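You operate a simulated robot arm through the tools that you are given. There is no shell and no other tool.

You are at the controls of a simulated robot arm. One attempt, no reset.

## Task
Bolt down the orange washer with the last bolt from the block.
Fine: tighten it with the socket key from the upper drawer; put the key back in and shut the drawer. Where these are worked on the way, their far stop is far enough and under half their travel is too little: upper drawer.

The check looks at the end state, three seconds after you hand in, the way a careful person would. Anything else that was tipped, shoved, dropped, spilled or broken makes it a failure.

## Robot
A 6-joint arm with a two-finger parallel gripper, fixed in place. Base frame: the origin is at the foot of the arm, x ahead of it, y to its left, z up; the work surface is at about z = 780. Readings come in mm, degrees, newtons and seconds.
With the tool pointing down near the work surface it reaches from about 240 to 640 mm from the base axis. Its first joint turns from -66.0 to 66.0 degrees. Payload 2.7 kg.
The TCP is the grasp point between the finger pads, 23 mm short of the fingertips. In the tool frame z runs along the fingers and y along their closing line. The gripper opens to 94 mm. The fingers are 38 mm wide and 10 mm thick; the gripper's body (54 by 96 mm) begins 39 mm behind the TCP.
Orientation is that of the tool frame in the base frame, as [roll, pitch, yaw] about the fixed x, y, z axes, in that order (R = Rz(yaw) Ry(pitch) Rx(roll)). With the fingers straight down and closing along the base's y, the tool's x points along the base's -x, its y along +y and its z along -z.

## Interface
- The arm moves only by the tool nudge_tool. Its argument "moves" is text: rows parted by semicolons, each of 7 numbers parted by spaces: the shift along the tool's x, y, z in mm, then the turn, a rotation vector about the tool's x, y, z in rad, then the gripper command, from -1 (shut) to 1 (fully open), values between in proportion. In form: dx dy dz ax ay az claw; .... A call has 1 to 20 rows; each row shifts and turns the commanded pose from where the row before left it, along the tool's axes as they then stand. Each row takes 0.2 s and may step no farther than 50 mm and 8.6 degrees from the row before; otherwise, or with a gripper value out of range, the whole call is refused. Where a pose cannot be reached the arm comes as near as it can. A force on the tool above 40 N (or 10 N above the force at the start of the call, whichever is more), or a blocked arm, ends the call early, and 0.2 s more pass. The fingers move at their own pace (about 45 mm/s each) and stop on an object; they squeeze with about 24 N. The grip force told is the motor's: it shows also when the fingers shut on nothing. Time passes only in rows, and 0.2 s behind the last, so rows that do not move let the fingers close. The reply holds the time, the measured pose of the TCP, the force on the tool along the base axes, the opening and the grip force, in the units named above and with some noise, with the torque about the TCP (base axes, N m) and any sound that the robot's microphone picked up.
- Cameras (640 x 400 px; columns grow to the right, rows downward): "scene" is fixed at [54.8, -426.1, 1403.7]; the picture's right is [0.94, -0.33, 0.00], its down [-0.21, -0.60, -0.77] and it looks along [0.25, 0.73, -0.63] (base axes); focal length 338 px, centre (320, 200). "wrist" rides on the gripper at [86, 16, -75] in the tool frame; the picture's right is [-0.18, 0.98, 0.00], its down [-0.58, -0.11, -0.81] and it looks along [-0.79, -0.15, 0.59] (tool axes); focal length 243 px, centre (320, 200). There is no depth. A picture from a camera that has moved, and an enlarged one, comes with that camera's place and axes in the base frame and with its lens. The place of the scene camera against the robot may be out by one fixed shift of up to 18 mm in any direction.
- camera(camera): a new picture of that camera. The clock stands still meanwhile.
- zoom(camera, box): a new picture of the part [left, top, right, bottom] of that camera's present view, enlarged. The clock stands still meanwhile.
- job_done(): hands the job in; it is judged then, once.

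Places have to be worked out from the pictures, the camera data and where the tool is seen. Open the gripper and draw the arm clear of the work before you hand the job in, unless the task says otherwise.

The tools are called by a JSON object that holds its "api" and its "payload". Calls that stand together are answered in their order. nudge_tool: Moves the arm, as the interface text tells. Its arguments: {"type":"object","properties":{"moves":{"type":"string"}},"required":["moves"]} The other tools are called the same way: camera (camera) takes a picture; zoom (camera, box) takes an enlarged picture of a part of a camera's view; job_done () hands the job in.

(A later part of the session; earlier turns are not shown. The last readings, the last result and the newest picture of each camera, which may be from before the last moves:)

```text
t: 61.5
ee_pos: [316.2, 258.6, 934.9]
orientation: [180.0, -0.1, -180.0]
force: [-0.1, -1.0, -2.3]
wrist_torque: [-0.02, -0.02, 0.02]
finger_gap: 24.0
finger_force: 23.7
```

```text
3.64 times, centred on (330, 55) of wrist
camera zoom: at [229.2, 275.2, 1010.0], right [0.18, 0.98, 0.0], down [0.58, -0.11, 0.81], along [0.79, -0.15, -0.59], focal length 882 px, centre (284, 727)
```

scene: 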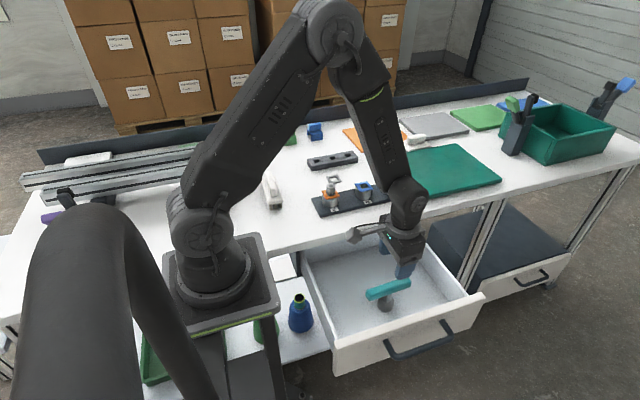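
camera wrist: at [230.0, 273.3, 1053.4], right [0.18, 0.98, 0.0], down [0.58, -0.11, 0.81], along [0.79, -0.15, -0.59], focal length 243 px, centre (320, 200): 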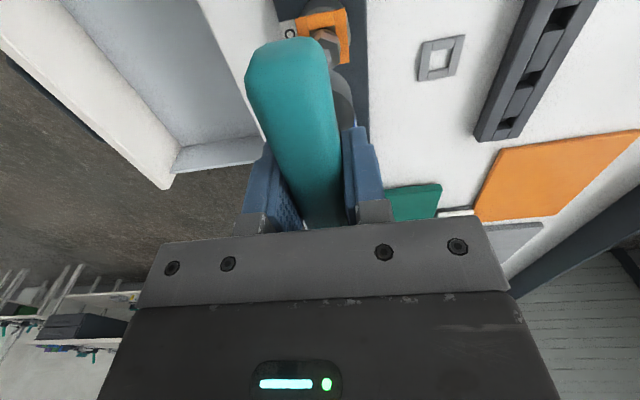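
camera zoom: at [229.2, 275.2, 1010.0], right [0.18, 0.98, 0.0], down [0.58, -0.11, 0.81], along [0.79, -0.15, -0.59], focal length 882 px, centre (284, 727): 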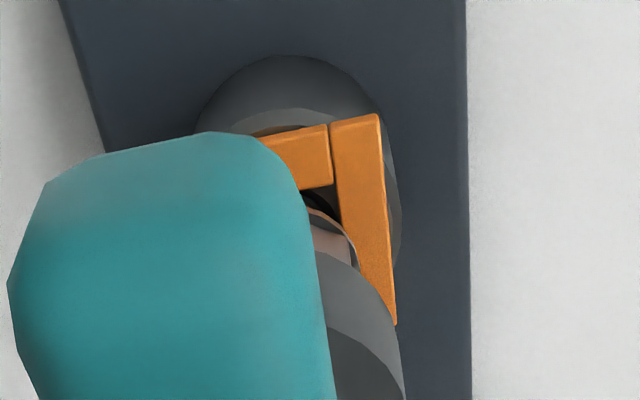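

After the descent the bolt is ~1.9 mm toward +y and ~0.9 mm toward -x of the socket axis, with ~14 mm of vertical gap. I correct and descend a little more.

{"api": "nudge_tool", "payload": {"moves": "0.6 1.9 0 0 0 0 -1; 0 0 3 0 0 0 -1; 0 0 3 0 0 0 -1; 0 0 0 0 0 0 -1; 0 0 0 0 0 0 -1"}}

{"api": "zoom", "payload": {"camera": "scene", "box": [305, 160, 355, 205]}}

{"api": "zoom", "payload": {"camera": "wrist", "box": [260, 0, 400, 110]}}

```text
t: 62.7
ee_pos: [316.7, 261.6, 928.8]
orientation: [-180.0, 0.0, -180.0]
force: [0.2, -0.7, -1.9]
wrist_torque: [-0.02, 0.01, 0.0]
finger_gap: 24.0
finger_force: 24.0
```

```text
8.89 times, centred on (330, 182) of scene
camera zoom: at [54.9, -426.0, 1403.7], right [0.94, -0.33, 0.0], down [-0.21, -0.6, -0.77], along [0.25, 0.73, -0.63], focal length 3004 px, centre (231, 356)
```

zoom: 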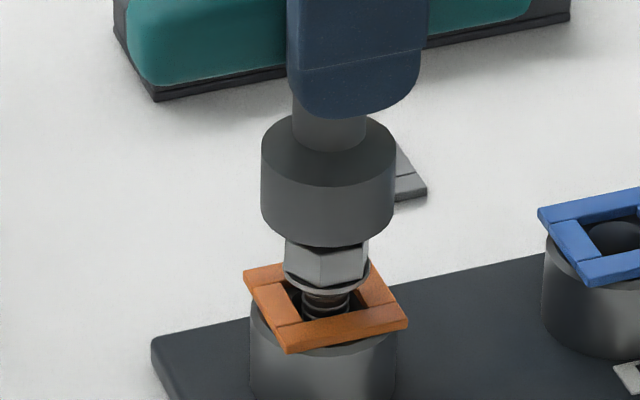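

```text
3.64 times, centred on (330, 55) of wrist
camera zoom: at [229.2, 277.9, 1003.4], right [0.18, 0.98, 0.0], down [0.58, -0.11, 0.81], along [0.79, -0.15, -0.59], focal length 882 px, centre (284, 727)
```

zoom: 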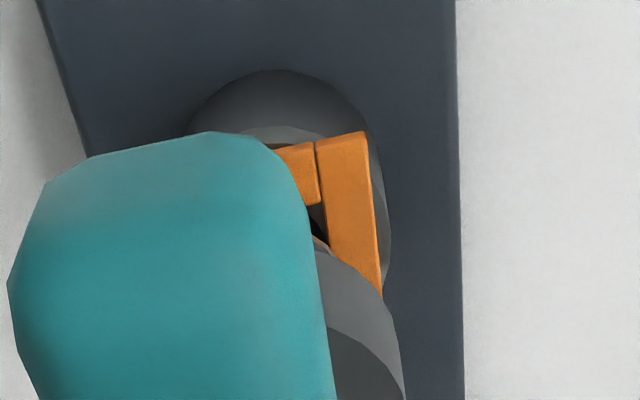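

Now the socket axis is within about 1 mm (bolt ~1.0 mm toward -y, ~0.6 mm toward -x). I trim and descend gently to contact.

{"api": "nudge_tool", "payload": {"moves": "0.4 -0.8 2 0 0 0 -1; 0 0 2 0 0 0 -1; 0 0 2 0 0 0 -1; 0 0 0 0 0 0 -1"}}

{"api": "zoom", "payload": {"camera": "scene", "box": [305, 160, 355, 205]}}

{"api": "zoom", "payload": {"camera": "wrist", "box": [260, 0, 400, 110]}}

```text
t: 63.7
ee_pos: [315.5, 260.1, 924.3]
orientation: [-180.0, 0.0, 179.9]
force: [0.1, -0.3, -1.4]
wrist_torque: [-0.01, -0.01, 0.0]
finger_gap: 23.8
finger_force: 23.8
```

```text
8.89 times, centred on (330, 182) of scene
camera zoom: at [54.9, -426.0, 1403.7], right [0.94, -0.33, 0.0], down [-0.21, -0.6, -0.77], along [0.25, 0.73, -0.63], focal length 3004 px, centre (231, 356)
```

zoom: 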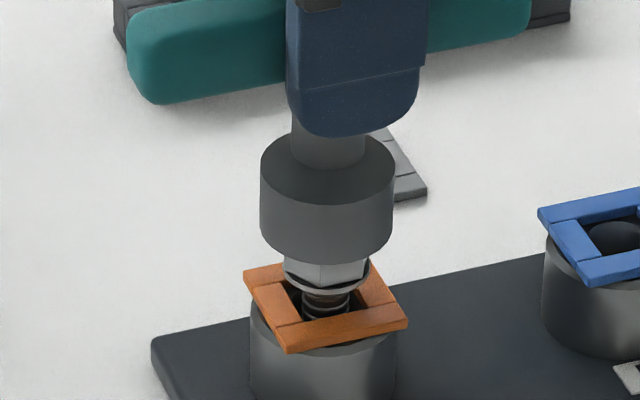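

```text
3.64 times, centred on (330, 55) of wrist
camera zoom: at [228.6, 277.0, 997.7], right [0.18, 0.98, 0.0], down [0.58, -0.11, 0.81], along [0.79, -0.15, -0.59], focal length 882 px, centre (284, 727)
```

zoom: 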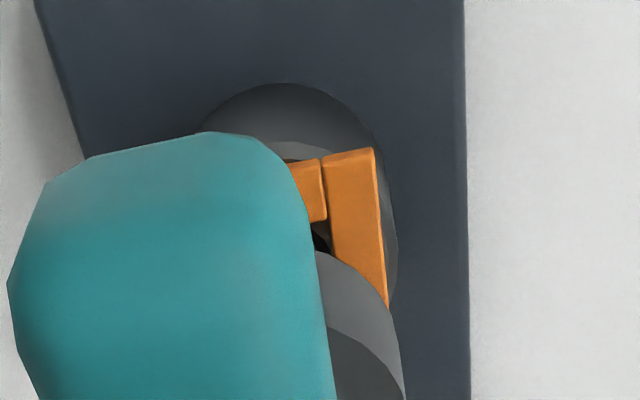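

Both views now show the socket axis on the bolt axis within ~0.3 mm. I descend in 1.5 mm steps watching for contact.

{"api": "nudge_tool", "payload": {"moves": "0 0 1.5 0 0 0 -1; 0 0 1.5 0 0 0 -1; 0 0 1.5 0 0 0 -1; 0 0 0 0 0 0 -1"}}

```text
t: 64.7
ee_pos: [314.5, 260.4, 918.6]
orientation: [-180.0, -0.1, 179.9]
force: [-0.2, -1.2, -1.7]
wrist_torque: [0.02, -0.02, 0.01]
finger_gap: 23.7
finger_force: 24.7
```

{"api": "nudge_tool", "payload": {"moves": "0 0 1.5 0 0 0 -1; 0 0 1.5 0 0 0 -1; 0 0 0 0 0 0 -1"}}

{"api": "zoom", "payload": {"camera": "scene", "box": [305, 160, 355, 205]}}

{"api": "zoom", "payload": {"camera": "wrist", "box": [260, 0, 400, 110]}}

```text
t: 65.5
ee_pos: [315.7, 259.9, 915.5]
orientation: [179.9, -0.1, 180.0]
force: [-0.1, 0.0, -2.4]
wrist_torque: [0.02, -0.01, -0.01]
finger_gap: 23.9
finger_force: 23.8
```

```text
8.89 times, centred on (330, 182) of scene
camera zoom: at [54.9, -426.0, 1403.7], right [0.94, -0.33, 0.0], down [-0.21, -0.6, -0.77], along [0.25, 0.73, -0.63], focal length 3004 px, centre (231, 356)
```

zoom: 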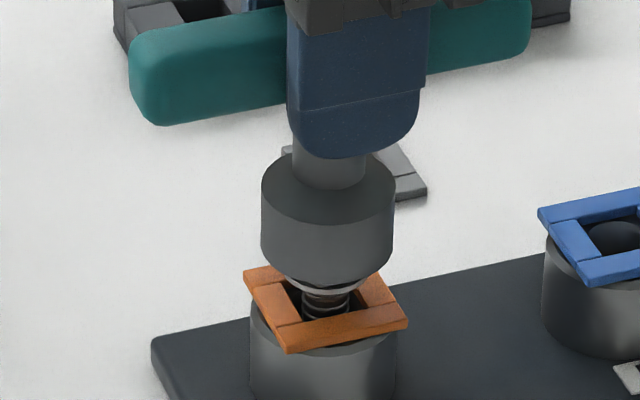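

```text
3.64 times, centred on (330, 55) of wrist
camera zoom: at [229.1, 277.1, 990.2], right [0.18, 0.98, 0.0], down [0.58, -0.11, 0.81], along [0.79, -0.15, -0.59], focal length 882 px, centre (284, 727)
```

zoom: 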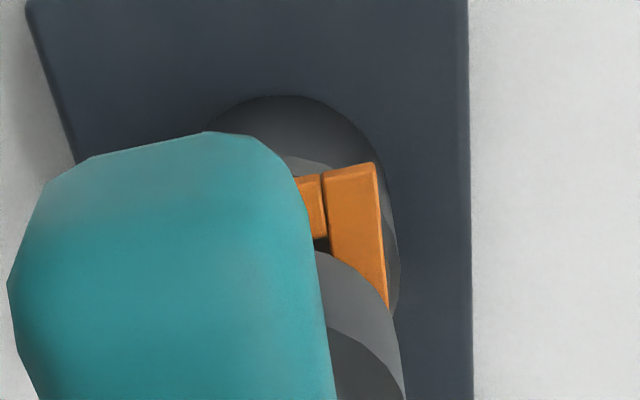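

No contact force and the socket rim is already below the head's top, so it is sliding over the hex. I continue down gently until it bottoms.

{"api": "nudge_tool", "payload": {"moves": "0 0 1.5 0 0 0 -1; 0 0 1.5 0 0 0 -1; 0 0 0 0 0 0 -1"}}

{"api": "nudge_tool", "payload": {"moves": "0 0 1.5 0 0 0 -1; 0 0 1 0 0 0 -1; 0 0 0 0 0 0 -1"}}

```text
t: 66.3
ee_pos: [314.3, 261.3, 913.5]
orientation: [-179.9, 0.0, 179.9]
force: [-0.2, 0.1, -1.8]
wrist_torque: [0.01, 0.01, -0.02]
finger_gap: 24.0
finger_force: 24.2
```

```text
t: 67.1
ee_pos: [315.3, 259.6, 910.0]
orientation: [180.0, -0.1, 179.9]
force: [0.2, 0.5, -2.4]
wrist_torque: [0.0, 0.01, 0.03]
finger_gap: 24.1
finger_force: 24.4
```

{"api": "zoom", "payload": {"camera": "scene", "box": [305, 160, 355, 205]}}

{"api": "nudge_tool", "payload": {"moves": "0 0 1 0 0 0 -1; 0 0 1 0 0 0 -1; 0 0 0 0 0 0 -1"}}

```text
8.89 times, centred on (330, 182) of scene
camera zoom: at [54.9, -426.0, 1403.7], right [0.94, -0.33, 0.0], down [-0.21, -0.6, -0.77], along [0.25, 0.73, -0.63], focal length 3004 px, centre (231, 356)
```

zoom: 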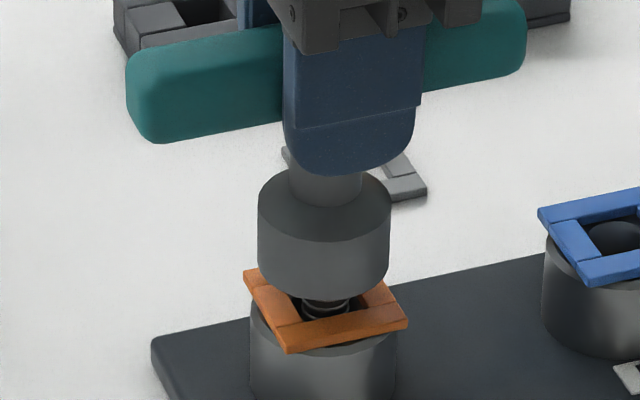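

```text
t: 67.9
ee_pos: [314.7, 260.6, 907.2]
orientation: [180.0, 0.0, 179.9]
force: [1.2, -0.3, -1.4]
wrist_torque: [-0.05, -0.12, 0.01]
finger_gap: 23.8
finger_force: 23.2
```

A slight side touch appears (TCP z 907). I go 1–2 mm further to feel the bottom.

{"api": "nudge_tool", "payload": {"moves": "0 0 1 0 0 0 -1; 0 0 0 0 0 0 -1"}}

{"api": "nudge_tool", "payload": {"moves": "0 0 1 0 0 0 -1; 0 0 0 0 0 0 -1"}}

```text
t: 68.5
ee_pos: [315.6, 260.1, 907.0]
orientation: [180.0, -0.1, -179.9]
force: [-4.4, -1.7, 11.2]
wrist_torque: [-0.13, 0.23, 0.0]
finger_gap: 23.8
finger_force: 23.5
```

```text
t: 69.1
ee_pos: [314.8, 260.6, 905.6]
orientation: [179.9, 0.1, -179.9]
force: [-2.4, -0.2, 15.3]
wrist_torque: [-0.01, 0.12, 0.01]
finger_gap: 23.9
finger_force: 24.0
```

The key has bottomed on the bolt at TCP z ≈ 906 with ~15 N. I start turning clockwise (seen from above) in small steps and watch the torque.

{"api": "nudge_tool", "payload": {"moves": "0 0 0 0 0 0.08 -1; 0 0 0 0 0 0.08 -1; 0 0 0 0 0 0.08 -1; 0 0 0 0 0 0.08 -1; 0 0 0 0 0 0 -1"}}

{"api": "zoom", "payload": {"camera": "scene", "box": [305, 160, 355, 205]}}

```text
t: 70.3
ee_pos: [315.3, 261.4, 904.5]
orientation: [180.0, 0.0, 161.5]
force: [-2.6, 4.4, 12.5]
wrist_torque: [0.18, 0.13, -0.02]
finger_gap: 23.9
finger_force: 24.2
```

```text
8.89 times, centred on (330, 182) of scene
camera zoom: at [54.7, -426.0, 1403.7], right [0.94, -0.33, 0.0], down [-0.21, -0.6, -0.77], along [0.26, 0.73, -0.63], focal length 3004 px, centre (231, 356)
```

zoom: 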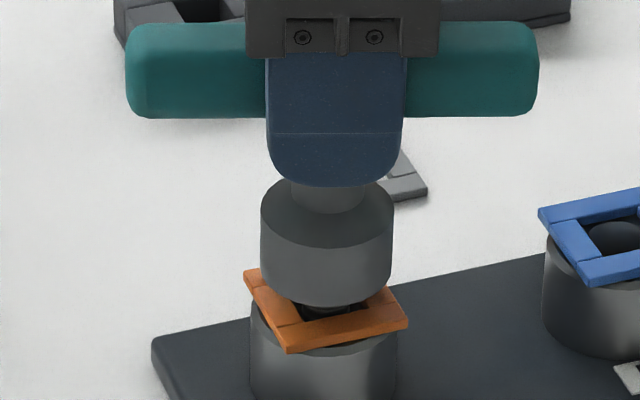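

Turned 18° with little torque; z crept down ~1 mm. I continue turning clockwise in steps and watch z and torque.

{"api": "nudge_tool", "payload": {"moves": "0 0 0 0 0 0.1 -1; 0 0 0 0 0 0.1 -1; 0 0 0 0 0 0.1 -1; 0 0 0 0 0 0.1 -1; 0 0 0 0 0 0.1 -1; 0 0 0 0 0 0.1 -1; 0 0 0 0 0 0 -1"}}

{"api": "zoom", "payload": {"camera": "scene", "box": [305, 160, 355, 205]}}

```text
t: 71.9
ee_pos: [314.4, 260.7, 905.7]
orientation: [-179.8, 0.0, 127.2]
force: [2.5, -2.9, -4.0]
wrist_torque: [-0.16, -0.18, 0.02]
finger_gap: 23.8
finger_force: 24.2
```

```text
8.89 times, centred on (330, 182) of scene
camera zoom: at [54.9, -426.1, 1403.7], right [0.94, -0.33, 0.0], down [-0.21, -0.6, -0.77], along [0.25, 0.73, -0.63], focal length 3004 px, centre (231, 356)
```

zoom: 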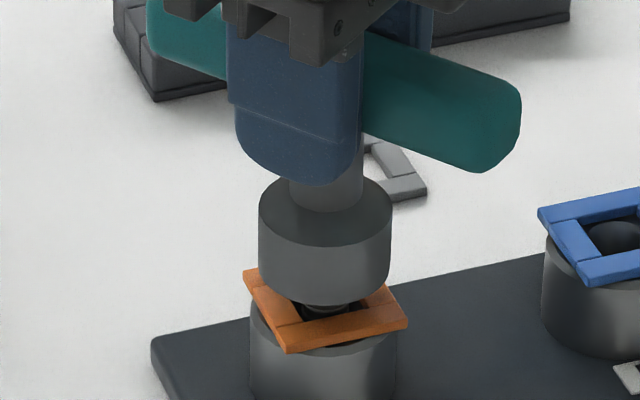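

Total 53° turned and the upward force has gone, so the head is sinking as it turns. I keep turning with a slight downward feed.

{"api": "nudge_tool", "payload": {"moves": "0 0 0.3 0 0 0.12 -1; 0 0 0.3 0 0 0.12 -1; 0 0 0.3 0 0 0.12 -1; 0 0 0.3 0 0 0.12 -1; 0 0 0.3 0 0 0.12 -1; 0 0 0 0 0 0 -1"}}

{"api": "zoom", "payload": {"camera": "scene", "box": [305, 160, 355, 205]}}

```text
t: 73.3
ee_pos: [316.0, 259.8, 904.0]
orientation: [-180.0, 0.0, 92.7]
force: [-0.5, -0.3, -0.3]
wrist_torque: [-0.01, 0.05, 0.01]
finger_gap: 23.9
finger_force: 23.9
```

```text
8.89 times, centred on (330, 182) of scene
camera zoom: at [54.8, -426.0, 1403.7], right [0.94, -0.33, 0.0], down [-0.21, -0.6, -0.77], along [0.25, 0.73, -0.63], focal length 3004 px, centre (231, 356)
```

zoom: 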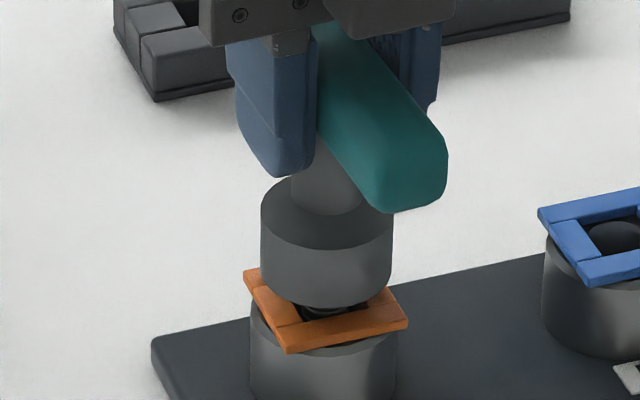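

87° turned and the key keeps following downward. I continue turning with feed.

{"api": "nudge_tool", "payload": {"moves": "0 0 0.3 0 0 0.13 -1; 0 0 0.3 0 0 0.13 -1; 0 0 0.3 0 0 0.13 -1; 0 0 0.3 0 0 0.13 -1; 0 0 0.3 0 0 0.13 -1; 0 0 0.3 0 0 0.13 -1; 0 0 0 0 0 0 -1"}}

{"api": "zoom", "payload": {"camera": "scene", "box": [305, 160, 355, 205]}}

```text
t: 74.9
ee_pos: [329.0, 247.6, 901.2]
orientation: [-178.7, -0.5, 48.7]
force: [-15.7, 16.6, 20.7]
wrist_torque: [1.07, 0.96, -0.01]
finger_gap: 33.5
finger_force: 23.9
out of reach, approached as far as the arm can: row 6
```

```text
8.89 times, centred on (330, 182) of scene
camera zoom: at [54.3, -425.8, 1403.8], right [0.94, -0.33, 0.0], down [-0.21, -0.6, -0.77], along [0.26, 0.73, -0.63], focal length 3004 px, centre (231, 356)
```

zoom: 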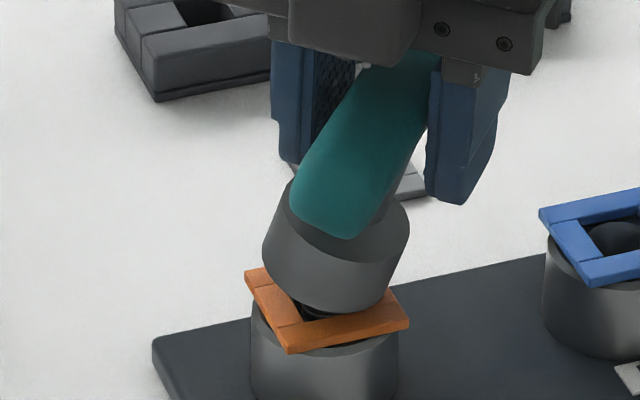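

The last step ran into the wrist's turning limit, so the gripper swung off and tilted the key. I immediately back that step off and check.

{"api": "nudge_tool", "payload": {"moves": "0 0 -0.3 0 0 -0.13 -1; 0 0 0 0 0 0 -1; 0 0 0 0 0 0 -1"}}

{"api": "zoom", "payload": {"camera": "scene", "box": [295, 140, 365, 210]}}

{"api": "camera", "payload": {"camera": "wrist"}}

```text
t: 75.7
ee_pos: [328.4, 246.6, 900.7]
orientation: [-179.9, 0.0, 55.6]
force: [-7.3, 16.2, 16.6]
wrist_torque: [1.06, 0.68, -0.12]
finger_gap: 34.8
finger_force: 23.9
```

```text
5.71 times, centred on (330, 175) of scene
camera zoom: at [54.5, -425.8, 1403.8], right [0.94, -0.33, 0.0], down [-0.21, -0.6, -0.77], along [0.26, 0.73, -0.63], focal length 1931 px, centre (263, 343)
```

zoom: 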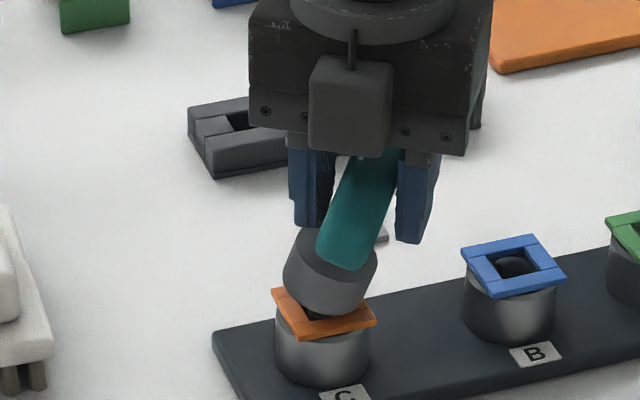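

```text
taken
camera wrist: at [390.5, 309.4, 975.8], right [0.71, -0.71, 0.0], down [-0.42, -0.42, 0.81], along [-0.57, -0.57, -0.59], focal length 243 px, centre (320, 200)
```

wrist: 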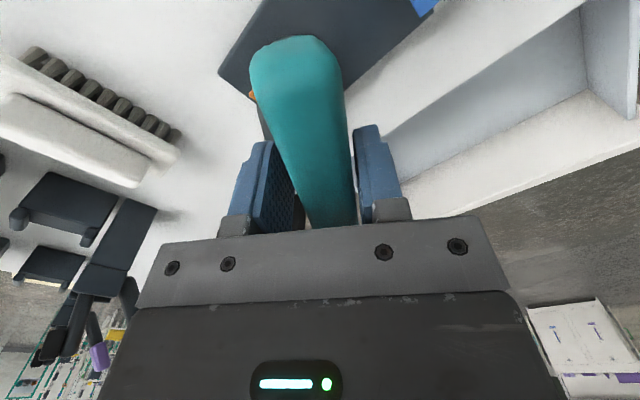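

The gripper was left offset by about (13, -13.5) mm, tilting the key. I move it back along the fingers' closing line (with a small lift) so the key comes upright again.

{"api": "nudge_tool", "payload": {"moves": "0.9 -4.6 -0.5 0 0 0 -1; 0.9 -4.6 -0.5 0 0 0 -1; 1 -4.6 -0.5 0 0 0 -1; 1 -4.6 0 0 0 0 -1; 0 0 0 0 0 0 -1"}}

{"api": "zoom", "payload": {"camera": "scene", "box": [295, 140, 365, 210]}}

```text
t: 76.9
ee_pos: [314.6, 258.9, 902.0]
orientation: [-180.0, 0.2, 55.5]
force: [-6.4, -5.7, -4.5]
wrist_torque: [-0.39, 0.42, -0.02]
finger_gap: 23.9
finger_force: 24.2
```

```text
5.71 times, centred on (330, 175) of scene
camera zoom: at [54.7, -426.2, 1403.7], right [0.94, -0.33, 0.0], down [-0.21, -0.6, -0.77], along [0.25, 0.73, -0.63], focal length 1931 px, centre (263, 343)
```

zoom: 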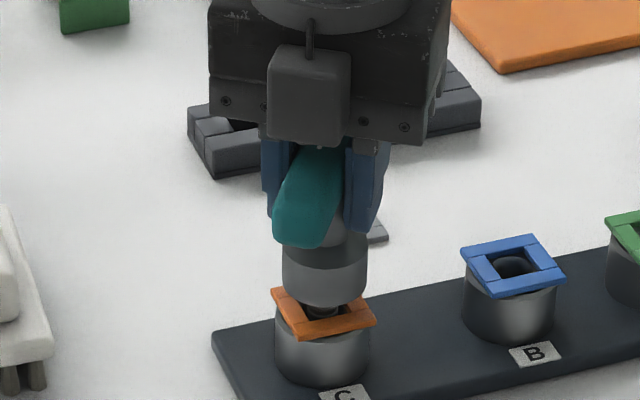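

The key is upright again on the bolt (gap back to 23.9). I relieve the small side load, then lift the key off ~30 mm to inspect how far the bolt has sunk.

{"api": "nudge_tool", "payload": {"moves": "-0.5 0 -3 0 0 0 -1; 0 0 -5 0 0 0 -1; 0 0 -8 0 0 0 -1; 0 0 -10 0 0 0 -1; 0 0 -10 0 0 0 -1; 0 0 0 0 0 0 -1"}}

{"api": "zoom", "payload": {"camera": "scene", "box": [305, 160, 355, 205]}}

{"api": "zoom", "payload": {"camera": "wrist", "box": [260, 0, 400, 110]}}

```text
t: 78.3
ee_pos: [315.3, 259.8, 938.3]
orientation: [179.9, 0.0, 55.6]
force: [0.6, -0.3, -1.6]
wrist_torque: [0.02, -0.01, 0.02]
finger_gap: 23.8
finger_force: 24.0
```

```text
8.89 times, centred on (330, 182) of scene
camera zoom: at [54.9, -426.0, 1403.7], right [0.94, -0.33, 0.0], down [-0.21, -0.6, -0.77], along [0.25, 0.73, -0.63], focal length 3004 px, centre (231, 356)
```

zoom: 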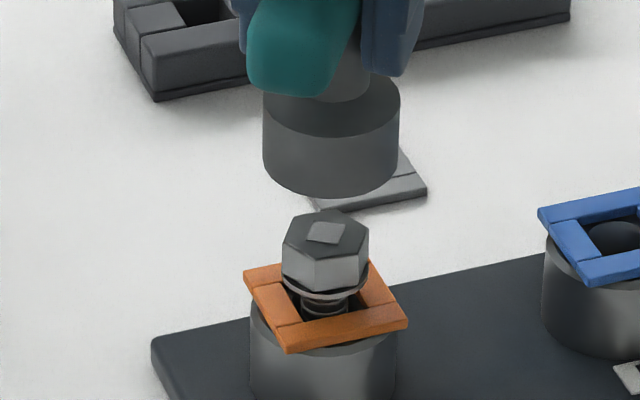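

```text
3.64 times, centred on (330, 55) of wrist
camera zoom: at [377.4, 322.3, 1013.2], right [0.71, -0.71, 0.0], down [-0.42, -0.42, 0.81], along [-0.57, -0.57, -0.59], focal length 882 px, centre (284, 727)
```

zoom: 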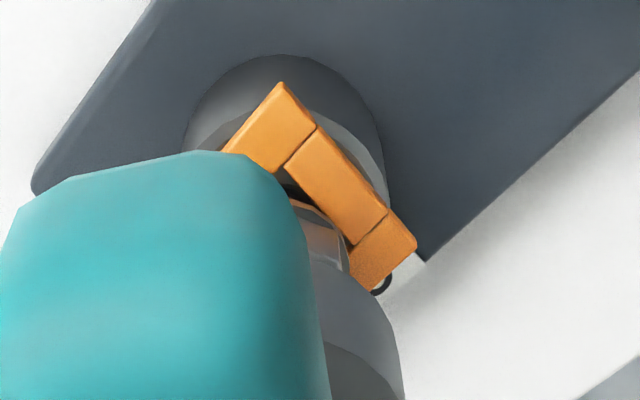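

The head sank ~2 mm and turned somewhat. I zoom in more on the head to gauge the real rotation versus the earlier look.

{"api": "zoom", "payload": {"camera": "scene", "box": [318, 178, 342, 200]}}

```text
16.00 times, centred on (330, 189) of scene
camera zoom: at [54.9, -426.0, 1403.7], right [0.94, -0.33, 0.0], down [-0.21, -0.6, -0.77], along [0.25, 0.73, -0.63], focal length 5407 px, centre (160, 376)
```

zoom: 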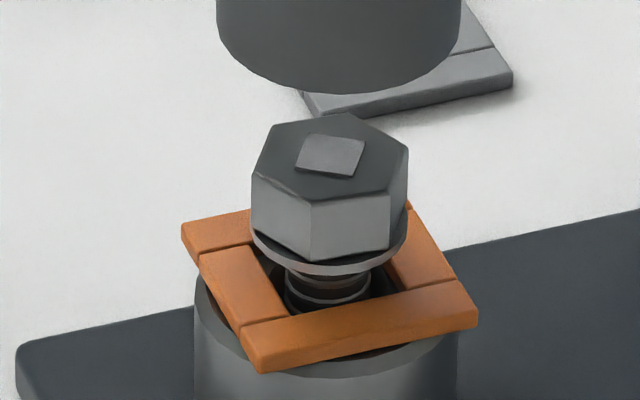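

The head really turned ~120° with the key and sank ~2 mm (pitch ≈ 5–6 mm), with about 10 mm left to the washer. I back the raised key off 300° counter-clockwise (5×60°, same hex alignment) to get a fresh stroke.

{"api": "nudge_tool", "payload": {"moves": "0 0 0 0 0 -0.145444 -1; 0 0 0 0 0 -0.145444 -1; 0 0 0 0 0 -0.145444 -1; 0 0 0 0 0 -0.145444 -1; 0 0 0 0 0 -0.145444 -1; 0 0 0 0 0 -0.145444 -1; 0 0 0 0 0 -0.145444 -1; 0 0 0 0 0 -0.145444 -1; 0 0 0 0 0 -0.145444 -1; 0 0 0 0 0 -0.145444 -1; 0 0 0 0 0 -0.145444 -1; 0 0 0 0 0 -0.145444 -1; 0 0 0 0 0 -0.145444 -1; 0 0 0 0 0 -0.145444 -1; 0 0 0 0 0 -0.145444 -1; 0 0 0 0 0 -0.145444 -1; 0 0 0 0 0 -0.145444 -1; 0 0 0 0 0 -0.145444 -1; 0 0 0 0 0 0 -1"}}

{"api": "zoom", "payload": {"camera": "scene", "box": [295, 140, 365, 210]}}

```text
t: 82.3
ee_pos: [313.7, 258.7, 939.2]
orientation: [-180.0, -0.1, -154.2]
force: [0.0, 0.4, -2.4]
wrist_torque: [0.02, 0.0, -0.03]
finger_gap: 23.8
finger_force: 23.7
```

```text
5.71 times, centred on (330, 175) of scene
camera zoom: at [54.9, -426.0, 1403.7], right [0.94, -0.33, 0.0], down [-0.21, -0.6, -0.77], along [0.25, 0.73, -0.63], focal length 1931 px, centre (263, 343)
```

zoom: 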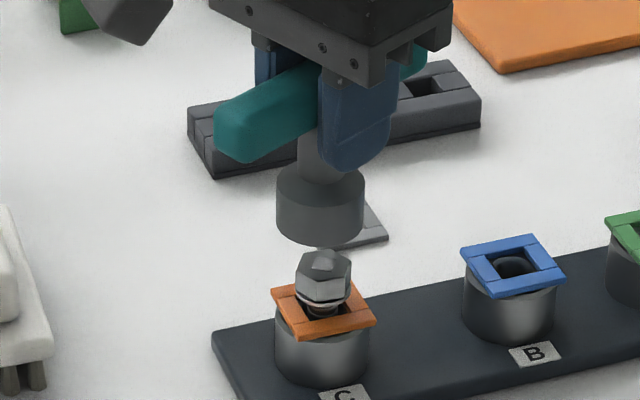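

Halfway back (yaw 206°). I continue the other 150° in the air.

{"api": "nudge_tool", "payload": {"moves": "0 0 0 0 0 -0.145444 -1; 0 0 0 0 0 -0.145444 -1; 0 0 0 0 0 -0.145444 -1; 0 0 0 0 0 -0.145444 -1; 0 0 0 0 0 -0.145444 -1; 0 0 0 0 0 -0.145444 -1; 0 0 0 0 0 -0.145444 -1; 0 0 0 0 0 -0.145444 -1; 0 0 0 0 0 -0.145444 -1; 0 0 0 0 0 -0.145444 -1; 0 0 0 0 0 -0.145444 -1; 0 0 0 0 0 -0.145444 -1; 0 0 0 0 0 -0.145444 -1; 0 0 0 0 0 -0.145444 -1; 0 0 0 0 0 -0.145444 -1; 0 0 0 0 0 -0.145444 -1; 0 0 0 0 0 -0.145444 -1; 0 0 0 0 0 -0.145444 -1; 0 0 0 0 0 0 -1; 0 0 0 0 0 0 -1"}}

{"api": "zoom", "payload": {"camera": "scene", "box": [305, 160, 355, 205]}}

{"api": "camera", "payload": {"camera": "wrist"}}

```text
t: 86.5
ee_pos: [314.2, 259.2, 938.5]
orientation: [-179.9, -0.1, -4.4]
force: [-0.1, 0.2, -2.2]
wrist_torque: [-0.01, -0.02, 0.01]
finger_gap: 23.8
finger_force: 23.5
```

```text
8.89 times, centred on (330, 182) of scene
camera zoom: at [54.9, -426.0, 1403.7], right [0.94, -0.33, 0.0], down [-0.21, -0.6, -0.77], along [0.25, 0.73, -0.63], focal length 3004 px, centre (231, 356)
```

zoom: 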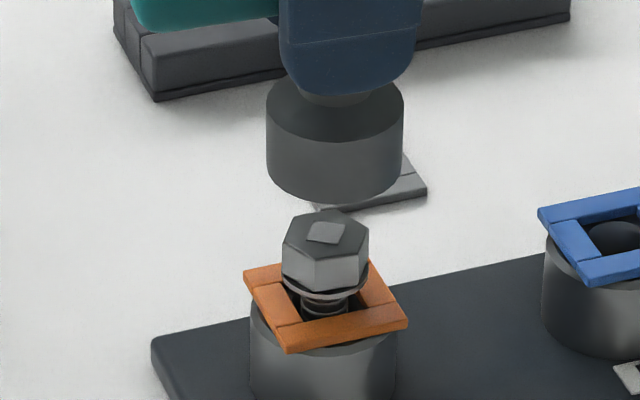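

```text
taken
camera wrist: at [399.1, 236.6, 1013.2], right [-0.26, -0.97, 0.0], down [-0.57, 0.15, 0.81], along [-0.78, 0.21, -0.59], focal length 243 px, centre (320, 200)
```

wrist: 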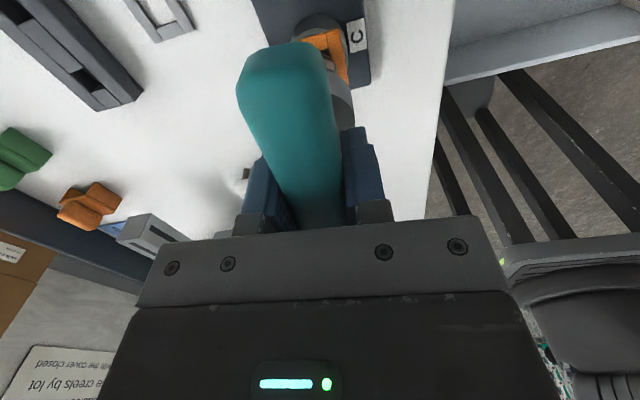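

Now at yaw 355.6°. The scene suggests the key slid ~8 mm up in the grip and the socket sits ~2 mm off in x. I check the wrist close-up for the transverse alignment.

{"api": "zoom", "payload": {"camera": "wrist", "box": [260, 0, 400, 110]}}

{"api": "zoom", "payload": {"camera": "scene", "box": [290, 120, 370, 200]}}

```text
3.64 times, centred on (330, 55) of wrist
camera zoom: at [399.1, 236.6, 1013.2], right [-0.26, -0.97, 0.0], down [-0.57, 0.15, 0.81], along [-0.78, 0.21, -0.59], focal length 882 px, centre (284, 727)
```

zoom: 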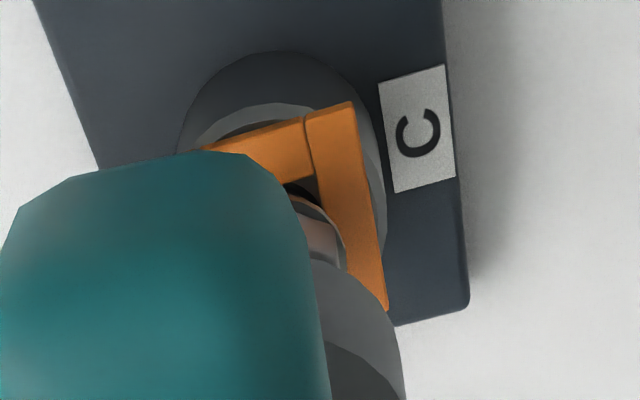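

```text
5.00 times, centred on (330, 160) of scene
camera zoom: at [54.9, -426.0, 1403.7], right [0.94, -0.33, 0.0], down [-0.21, -0.6, -0.77], along [0.25, 0.73, -0.63], focal length 1690 px, centre (270, 400)
```

zoom: 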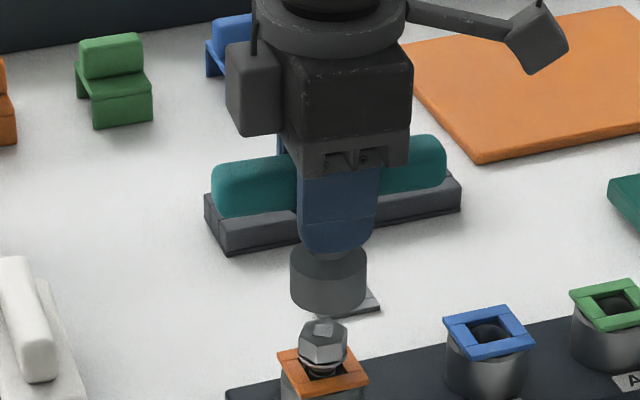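

Transverse alignment looks good (within ~0.8 mm); the socket is ~1.9 mm too far in +x. I shift that (tool -x now) and check while descending a bit.

{"api": "nudge_tool", "payload": {"moves": "-1.9 0 3 0 0 0 -1; 0 0 3 0 0 0 -1; 0 0 0 0 0 0 -1; 0 0 0 0 0 0 -1"}}

{"api": "zoom", "payload": {"camera": "scene", "box": [305, 160, 355, 205]}}

{"api": "zoom", "payload": {"camera": "wrist", "box": [260, 0, 400, 110]}}

```text
t: 87.5
ee_pos: [311.9, 258.8, 931.3]
orientation: [179.9, 0.0, -4.5]
force: [0.0, 0.3, -2.1]
wrist_torque: [0.0, -0.01, 0.02]
finger_gap: 23.4
finger_force: 24.1
```

```text
8.89 times, centred on (330, 182) of scene
camera zoom: at [54.9, -426.0, 1403.7], right [0.94, -0.33, 0.0], down [-0.21, -0.6, -0.77], along [0.25, 0.73, -0.63], focal length 3004 px, centre (231, 356)
```

zoom: 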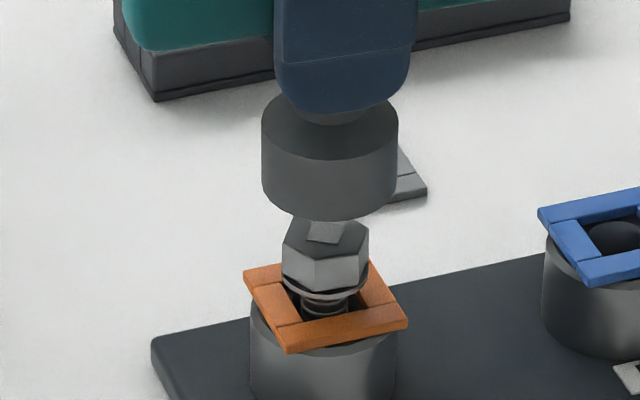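

```text
3.64 times, centred on (330, 55) of wrist
camera zoom: at [397.5, 236.5, 1007.3], right [-0.26, -0.97, 0.0], down [-0.57, 0.15, 0.81], along [-0.78, 0.21, -0.59], focal length 882 px, centre (284, 727)
```

zoom: 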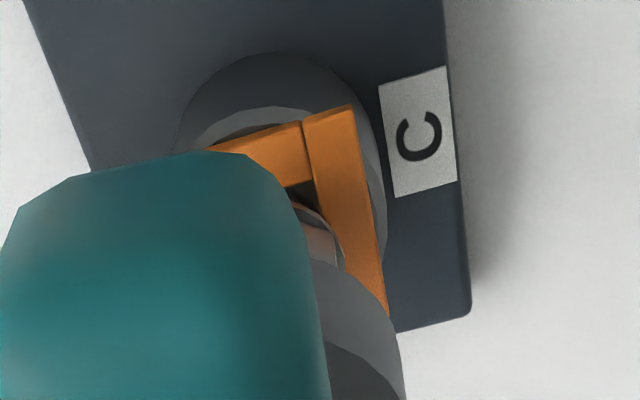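

Aligned now within ~0.3 mm in both directions. I descend 14 mm and verify once more.

{"api": "nudge_tool", "payload": {"moves": "0 0 5 0 0 0 -1; 0 0 5 0 0 0 -1; 0 0 4 0 0 0 -1; 0 0 0 0 0 0 -1; 0 0 0 0 0 0 -1"}}

{"api": "zoom", "payload": {"camera": "scene", "box": [305, 160, 355, 205]}}

{"api": "zoom", "payload": {"camera": "wrist", "box": [260, 0, 400, 110]}}

```text
t: 88.7
ee_pos: [314.2, 257.8, 919.1]
orientation: [-179.9, 0.1, -4.5]
force: [0.0, 0.9, -2.3]
wrist_torque: [-0.01, -0.01, 0.01]
finger_gap: 24.0
finger_force: 23.9
```

```text
8.89 times, centred on (330, 182) of scene
camera zoom: at [54.9, -426.0, 1403.7], right [0.94, -0.33, 0.0], down [-0.21, -0.6, -0.77], along [0.25, 0.73, -0.63], focal length 3004 px, centre (231, 356)
```

zoom: 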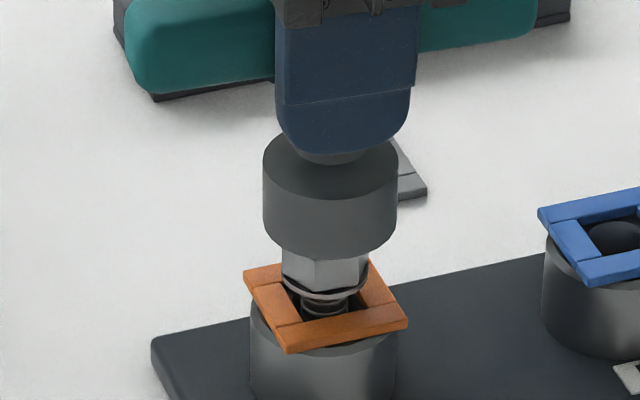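

```text
3.64 times, centred on (330, 55) of wrist
camera zoom: at [397.9, 236.0, 993.4], right [-0.26, -0.97, 0.0], down [-0.57, 0.15, 0.81], along [-0.78, 0.21, -0.59], focal length 882 px, centre (284, 727)
```

zoom: 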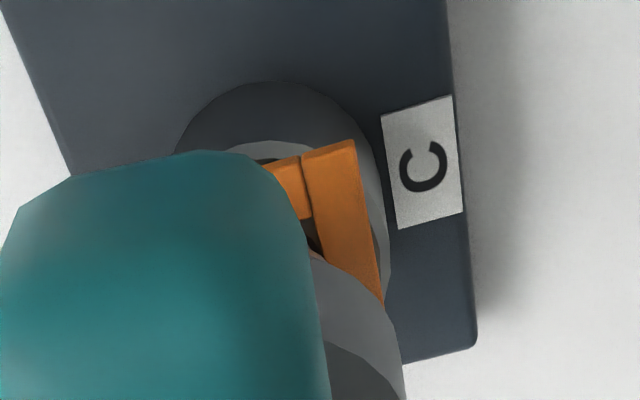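

Slight drift: bolt ~0.7 mm toward +y and ~0.4 mm toward -x. I trim and descend to engage.

{"api": "nudge_tool", "payload": {"moves": "-0.4 -0.7 2 0 0 0 -1; 0 0 2 0 0 0 -1; 0 0 1.5 0 0 0 -1; 0 0 0 0 0 0 -1"}}

{"api": "nudge_tool", "payload": {"moves": "0 0 1.5 0 0 0 -1; 0 0 1.5 0 0 0 -1; 0 0 0 0 0 0 -1"}}

{"api": "zoom", "payload": {"camera": "scene", "box": [305, 160, 355, 205]}}

```text
t: 89.7
ee_pos: [311.6, 259.1, 912.9]
orientation: [-180.0, 0.1, -4.5]
force: [-0.3, -0.1, -2.2]
wrist_torque: [0.01, 0.01, 0.01]
finger_gap: 23.8
finger_force: 24.1
```

```text
t: 90.5
ee_pos: [311.8, 259.8, 910.2]
orientation: [-180.0, 0.0, -4.5]
force: [-0.4, 0.4, -2.7]
wrist_torque: [0.01, 0.01, 0.01]
finger_gap: 23.9
finger_force: 24.5
```

```text
8.89 times, centred on (330, 182) of scene
camera zoom: at [54.9, -426.0, 1403.7], right [0.94, -0.33, 0.0], down [-0.21, -0.6, -0.77], along [0.25, 0.73, -0.63], focal length 3004 px, centre (231, 356)
```

zoom: 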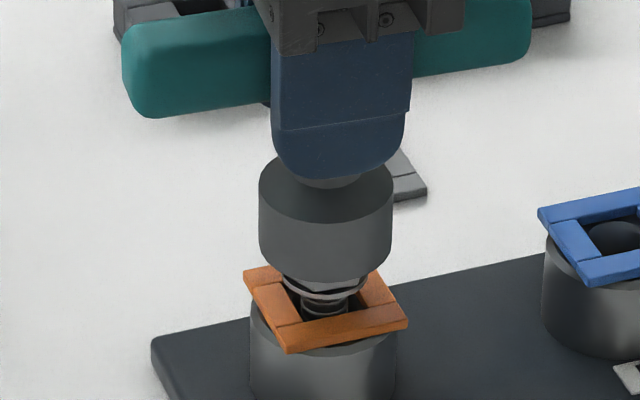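

Socket rim is at the head top level with no contact, centred at the same column as the bolt. I continue down in small steps.

{"api": "nudge_tool", "payload": {"moves": "0 0 1.5 0 0 0 -1; 0 0 1.5 0 0 0 -1; 0 0 0 0 0 0 -1"}}

{"api": "nudge_tool", "payload": {"moves": "0 0 1.5 0 0 0 -1; 0 0 1.5 0 0 0 -1; 0 0 0 0 0 0 -1"}}

```text
t: 91.3
ee_pos: [313.5, 258.5, 907.2]
orientation: [180.0, 0.0, -4.5]
force: [-0.5, -0.4, -1.5]
wrist_torque: [0.05, 0.01, 0.01]
finger_gap: 23.4
finger_force: 24.1
```

```text
t: 92.1
ee_pos: [313.7, 259.7, 904.5]
orientation: [180.0, 0.0, -4.5]
force: [0.0, 0.0, -2.7]
wrist_torque: [0.01, 0.01, -0.02]
finger_gap: 23.4
finger_force: 24.1
```

{"api": "nudge_tool", "payload": {"moves": "0 0 1.5 0 0 0 -1; 0 0 1.5 0 0 0 -1; 0 0 0 0 0 0 -1"}}

{"api": "zoom", "payload": {"camera": "scene", "box": [305, 160, 355, 205]}}

```text
t: 92.9
ee_pos: [312.3, 261.2, 900.6]
orientation: [-179.9, 0.0, -4.5]
force: [0.5, 0.1, -2.2]
wrist_torque: [-0.01, -0.01, 0.01]
finger_gap: 23.8
finger_force: 23.6
```

```text
8.89 times, centred on (330, 182) of scene
camera zoom: at [54.9, -426.0, 1403.7], right [0.94, -0.33, 0.0], down [-0.21, -0.6, -0.77], along [0.25, 0.73, -0.63], focal length 3004 px, centre (231, 356)
```

zoom: 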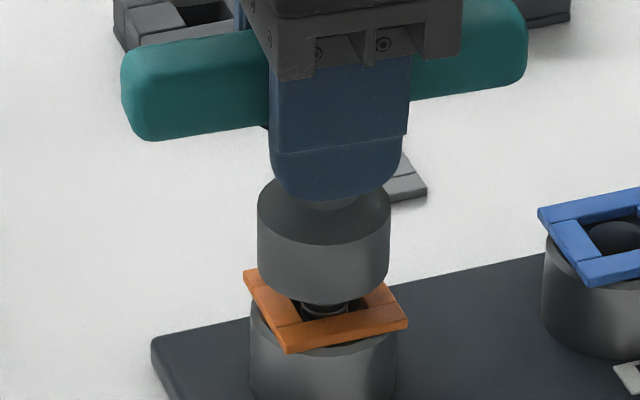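

The socket covers the head with no contact yet. A bit further to feel bottom.

{"api": "nudge_tool", "payload": {"moves": "0 0 1 0 0 0 -1; 0 0 1 0 0 0 -1; 0 0 0 0 0 0 -1"}}

{"api": "nudge_tool", "payload": {"moves": "0 0 1 0 0 0 -1; 0 0 0 0 0 0 -1"}}

```text
t: 93.7
ee_pos: [312.0, 261.5, 899.5]
orientation: [180.0, -0.1, -4.6]
force: [2.2, -1.9, -1.1]
wrist_torque: [-0.08, -0.11, 0.0]
finger_gap: 23.8
finger_force: 24.1
```

```text
t: 94.3
ee_pos: [312.1, 260.7, 899.0]
orientation: [-179.9, 0.1, -4.5]
force: [-0.7, -0.6, 4.1]
wrist_torque: [-0.06, 0.02, -0.02]
finger_gap: 23.9
finger_force: 23.7
```

Seated (about +6 N). I turn clockwise in 8.3° steps with a small feed, checking every 80–90°.

{"api": "nudge_tool", "payload": {"moves": "0 0 0.14 0 0 0.145 -1; 0 0 0.14 0 0 0.145 -1; 0 0 0.14 0 0 0.145 -1; 0 0 0.14 0 0 0.145 -1; 0 0 0.14 0 0 0.145 -1; 0 0 0.14 0 0 0.145 -1; 0 0 0.14 0 0 0.145 -1; 0 0 0.14 0 0 0.145 -1; 0 0 0 0 0 0 -1"}}

{"api": "zoom", "payload": {"camera": "scene", "box": [305, 160, 355, 205]}}

```text
t: 96.3
ee_pos: [312.9, 260.8, 897.7]
orientation: [-179.8, -0.1, -71.1]
force: [4.4, 11.3, 1.9]
wrist_torque: [0.59, -0.17, 0.03]
finger_gap: 23.8
finger_force: 24.0
```

```text
8.89 times, centred on (330, 182) of scene
camera zoom: at [54.9, -425.8, 1403.8], right [0.94, -0.33, 0.0], down [-0.21, -0.6, -0.77], along [0.25, 0.73, -0.63], focal length 3004 px, centre (231, 356)
```

zoom: 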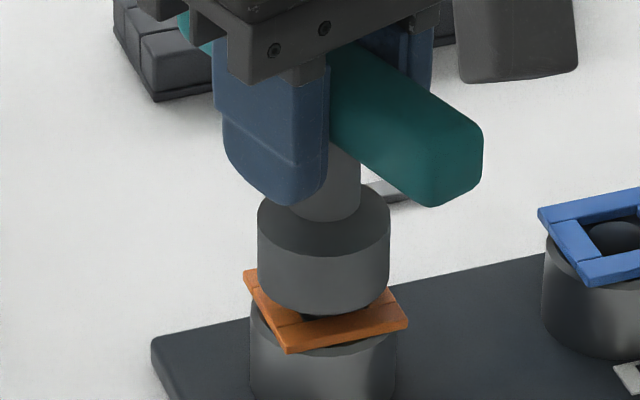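

Turned 66°, and a side load grows because the key's axis is ~3 mm off the TCP. I shift to re-centre, then will turn about the bolt's axis instead.

{"api": "nudge_tool", "payload": {"moves": "-0.8 -0.9 0 0 0 0 -1; -0.8 -0.9 0 0 0 0 -1; 0 0 0 0 0 0 -1"}}

```text
t: 97.1
ee_pos: [314.2, 260.2, 897.9]
orientation: [180.0, -0.1, -71.0]
force: [6.4, -2.0, 6.7]
wrist_torque: [-0.06, -0.2, 0.01]
finger_gap: 23.7
finger_force: 24.4
```

Side load is mostly gone. I continue turning about the bolt's axis with compensated steps.

{"api": "nudge_tool", "payload": {"moves": "0.1 -0.6 0.12 0 0 0.145 -1; 0.03 -0.43 0.14 0 0 0.145 -1; 0.03 -0.43 0.14 0 0 0.145 -1; 0.03 -0.43 0.14 0 0 0.145 -1; 0.03 -0.43 0.14 0 0 0.145 -1; 0.03 -0.43 0.14 0 0 0.145 -1; 0 0 0 0 0 0 -1"}}

{"api": "zoom", "payload": {"camera": "scene", "box": [305, 160, 355, 205]}}

```text
t: 98.7
ee_pos: [315.6, 261.5, 896.2]
orientation: [-180.0, 0.0, -121.0]
force: [-3.5, 0.6, 8.4]
wrist_torque: [0.05, 0.12, -0.02]
finger_gap: 23.4
finger_force: 23.8
```

```text
8.89 times, centred on (330, 182) of scene
camera zoom: at [54.7, -426.1, 1403.7], right [0.94, -0.33, 0.0], down [-0.21, -0.6, -0.77], along [0.26, 0.73, -0.63], focal length 3004 px, centre (231, 356)
```

zoom: 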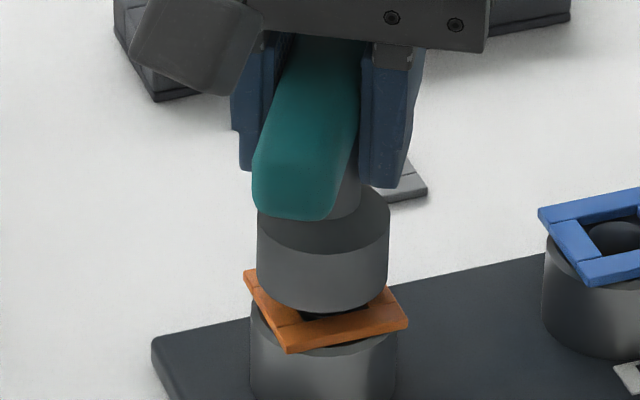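

Smooth: side forces are small now. I continue turning.

{"api": "nudge_tool", "payload": {"moves": "0.03 -0.40 0.1 0 0 0.145 -1; 0.03 -0.40 0.1 0 0 0.145 -1; 0.03 -0.40 0.1 0 0 0.145 -1; 0.03 -0.40 0.1 0 0 0.145 -1; 0.03 -0.40 0.1 0 0 0.145 -1; 0.03 -0.40 0.1 0 0 0.145 -1; 0.03 -0.40 0.1 0 0 0.145 -1; 0.03 -0.40 0.1 0 0 0.145 -1; 0 0 0 0 0 0 -1"}}

{"api": "zoom", "payload": {"camera": "scene", "box": [305, 160, 355, 205]}}

```text
t: 100.7
ee_pos: [316.9, 259.1, 896.1]
orientation: [180.0, 0.0, 172.6]
force: [-4.2, 3.2, 9.7]
wrist_torque: [0.14, 0.27, -0.01]
finger_gap: 24.0
finger_force: 23.5
```

```text
8.89 times, centred on (330, 182) of scene
camera zoom: at [54.6, -426.0, 1403.7], right [0.94, -0.33, 0.0], down [-0.21, -0.6, -0.77], along [0.26, 0.73, -0.63], focal length 3004 px, centre (231, 356)
```

zoom: 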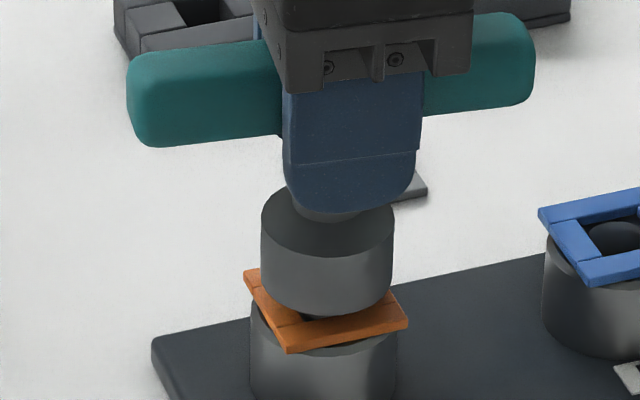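

183° into this stroke. I continue with small lateral trim.

{"api": "nudge_tool", "payload": {"moves": "0.2 -0.2 0.1 0 0 0.145 -1; 0.03 -0.40 0.1 0 0 0.145 -1; 0.03 -0.40 0.1 0 0 0.145 -1; 0.03 -0.40 0.1 0 0 0.145 -1; 0.03 -0.40 0.1 0 0 0.145 -1; 0.03 -0.40 0.1 0 0 0.145 -1; 0.03 -0.40 0.1 0 0 0.145 -1; 0 0 0 0 0 0 -1"}}

{"api": "zoom", "payload": {"camera": "scene", "box": [305, 160, 355, 205]}}

```text
t: 102.5
ee_pos: [316.6, 257.4, 894.8]
orientation: [-179.9, -0.1, 114.4]
force: [2.2, 1.6, 11.9]
wrist_torque: [0.01, -0.08, 0.02]
finger_gap: 24.0
finger_force: 24.2
```

```text
8.89 times, centred on (330, 182) of scene
camera zoom: at [54.7, -426.1, 1403.7], right [0.94, -0.33, 0.0], down [-0.21, -0.6, -0.77], along [0.25, 0.73, -0.63], focal length 3004 px, centre (231, 356)
```

zoom: 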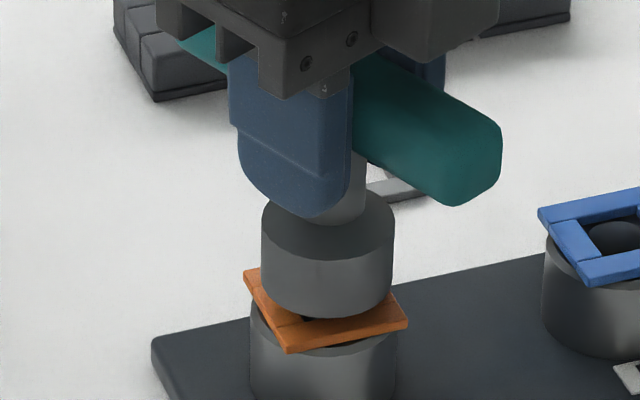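

Yaw 114°. I turn another ~50°, stopping well before the wrist limit near 50°.

{"api": "nudge_tool", "payload": {"moves": "0.03 -0.40 0.1 0 0 0.145 -1; 0.03 -0.40 0.1 0 0 0.145 -1; 0.03 -0.40 0.1 0 0 0.145 -1; 0.03 -0.40 0.1 0 0 0.145 -1; 0.03 -0.40 0.1 0 0 0.145 -1; 0.03 -0.40 0.1 0 0 0.145 -1; 0 0 0 0 0 0 -1"}}

{"api": "zoom", "payload": {"camera": "scene", "box": [305, 160, 355, 205]}}

```text
t: 104.1
ee_pos: [312.6, 257.2, 894.4]
orientation: [-179.8, 0.1, 64.5]
force: [6.5, 2.4, -4.4]
wrist_torque: [0.09, -0.3, -0.03]
finger_gap: 23.6
finger_force: 24.0
```

```text
8.89 times, centred on (330, 182) of scene
camera zoom: at [55.0, -426.0, 1403.8], right [0.94, -0.33, 0.0], down [-0.21, -0.6, -0.77], along [0.25, 0.73, -0.63], focal length 3004 px, centre (231, 356)
```

zoom: 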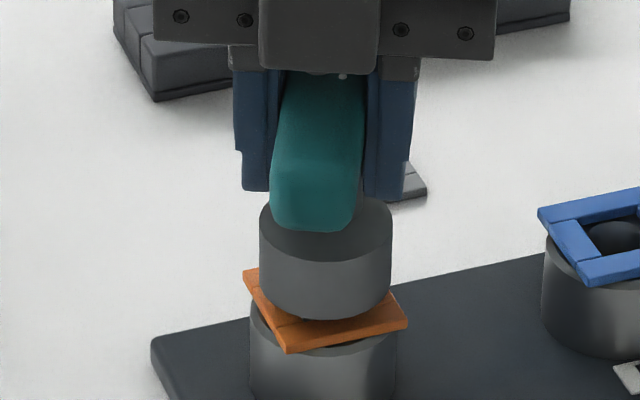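

This stroke turned the bolt ~291° and the socket is now ~8 mm above the washer. I lift the key off, and back off 300° in the air about the key's axis for another stroke.

{"api": "nudge_tool", "payload": {"moves": "0 0 -3 0 0 0 -1; 0 0 -6 0 0 0 -1; 0 0 -8 0 0 0 -1; 0 0 -8 0 0 0 -1; 0 0 -8 0 0 0 -1; 0 0 0 0 0 0 -1"}}

{"api": "zoom", "payload": {"camera": "scene", "box": [305, 160, 355, 205]}}

{"api": "zoom", "payload": {"camera": "scene", "box": [318, 178, 342, 200]}}

```text
t: 105.5
ee_pos: [312.9, 257.2, 929.2]
orientation: [179.9, 0.1, 64.7]
force: [-0.1, 0.0, -2.0]
wrist_torque: [-0.02, -0.01, -0.01]
finger_gap: 24.0
finger_force: 24.6
```

```text
8.89 times, centred on (330, 182) of scene
camera zoom: at [54.9, -426.0, 1403.7], right [0.94, -0.33, 0.0], down [-0.21, -0.6, -0.77], along [0.25, 0.73, -0.63], focal length 3004 px, centre (231, 356)
```

zoom: 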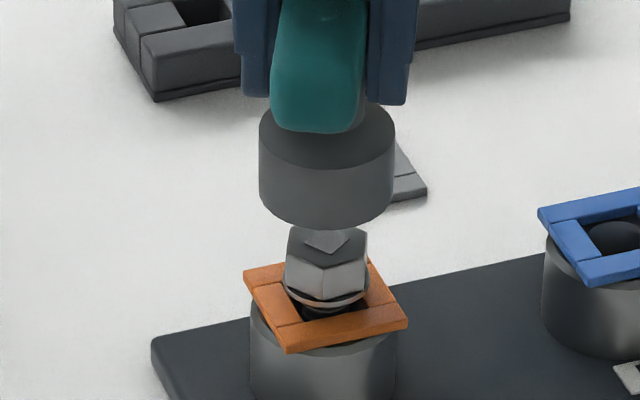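

```text
16.00 times, centred on (330, 189) of scene
camera zoom: at [54.9, -426.0, 1403.7], right [0.94, -0.33, 0.0], down [-0.21, -0.6, -0.77], along [0.25, 0.73, -0.63], focal length 5407 px, centre (160, 376)
```

zoom: 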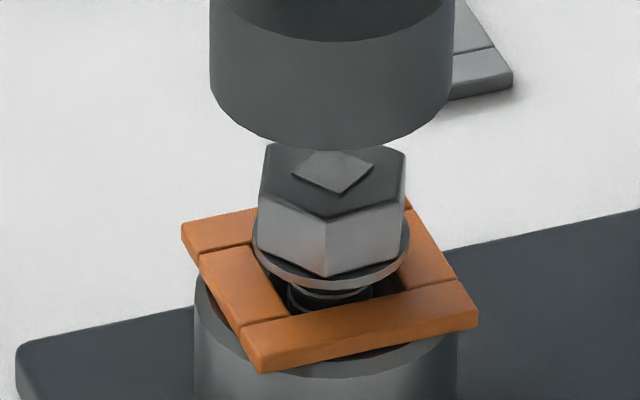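

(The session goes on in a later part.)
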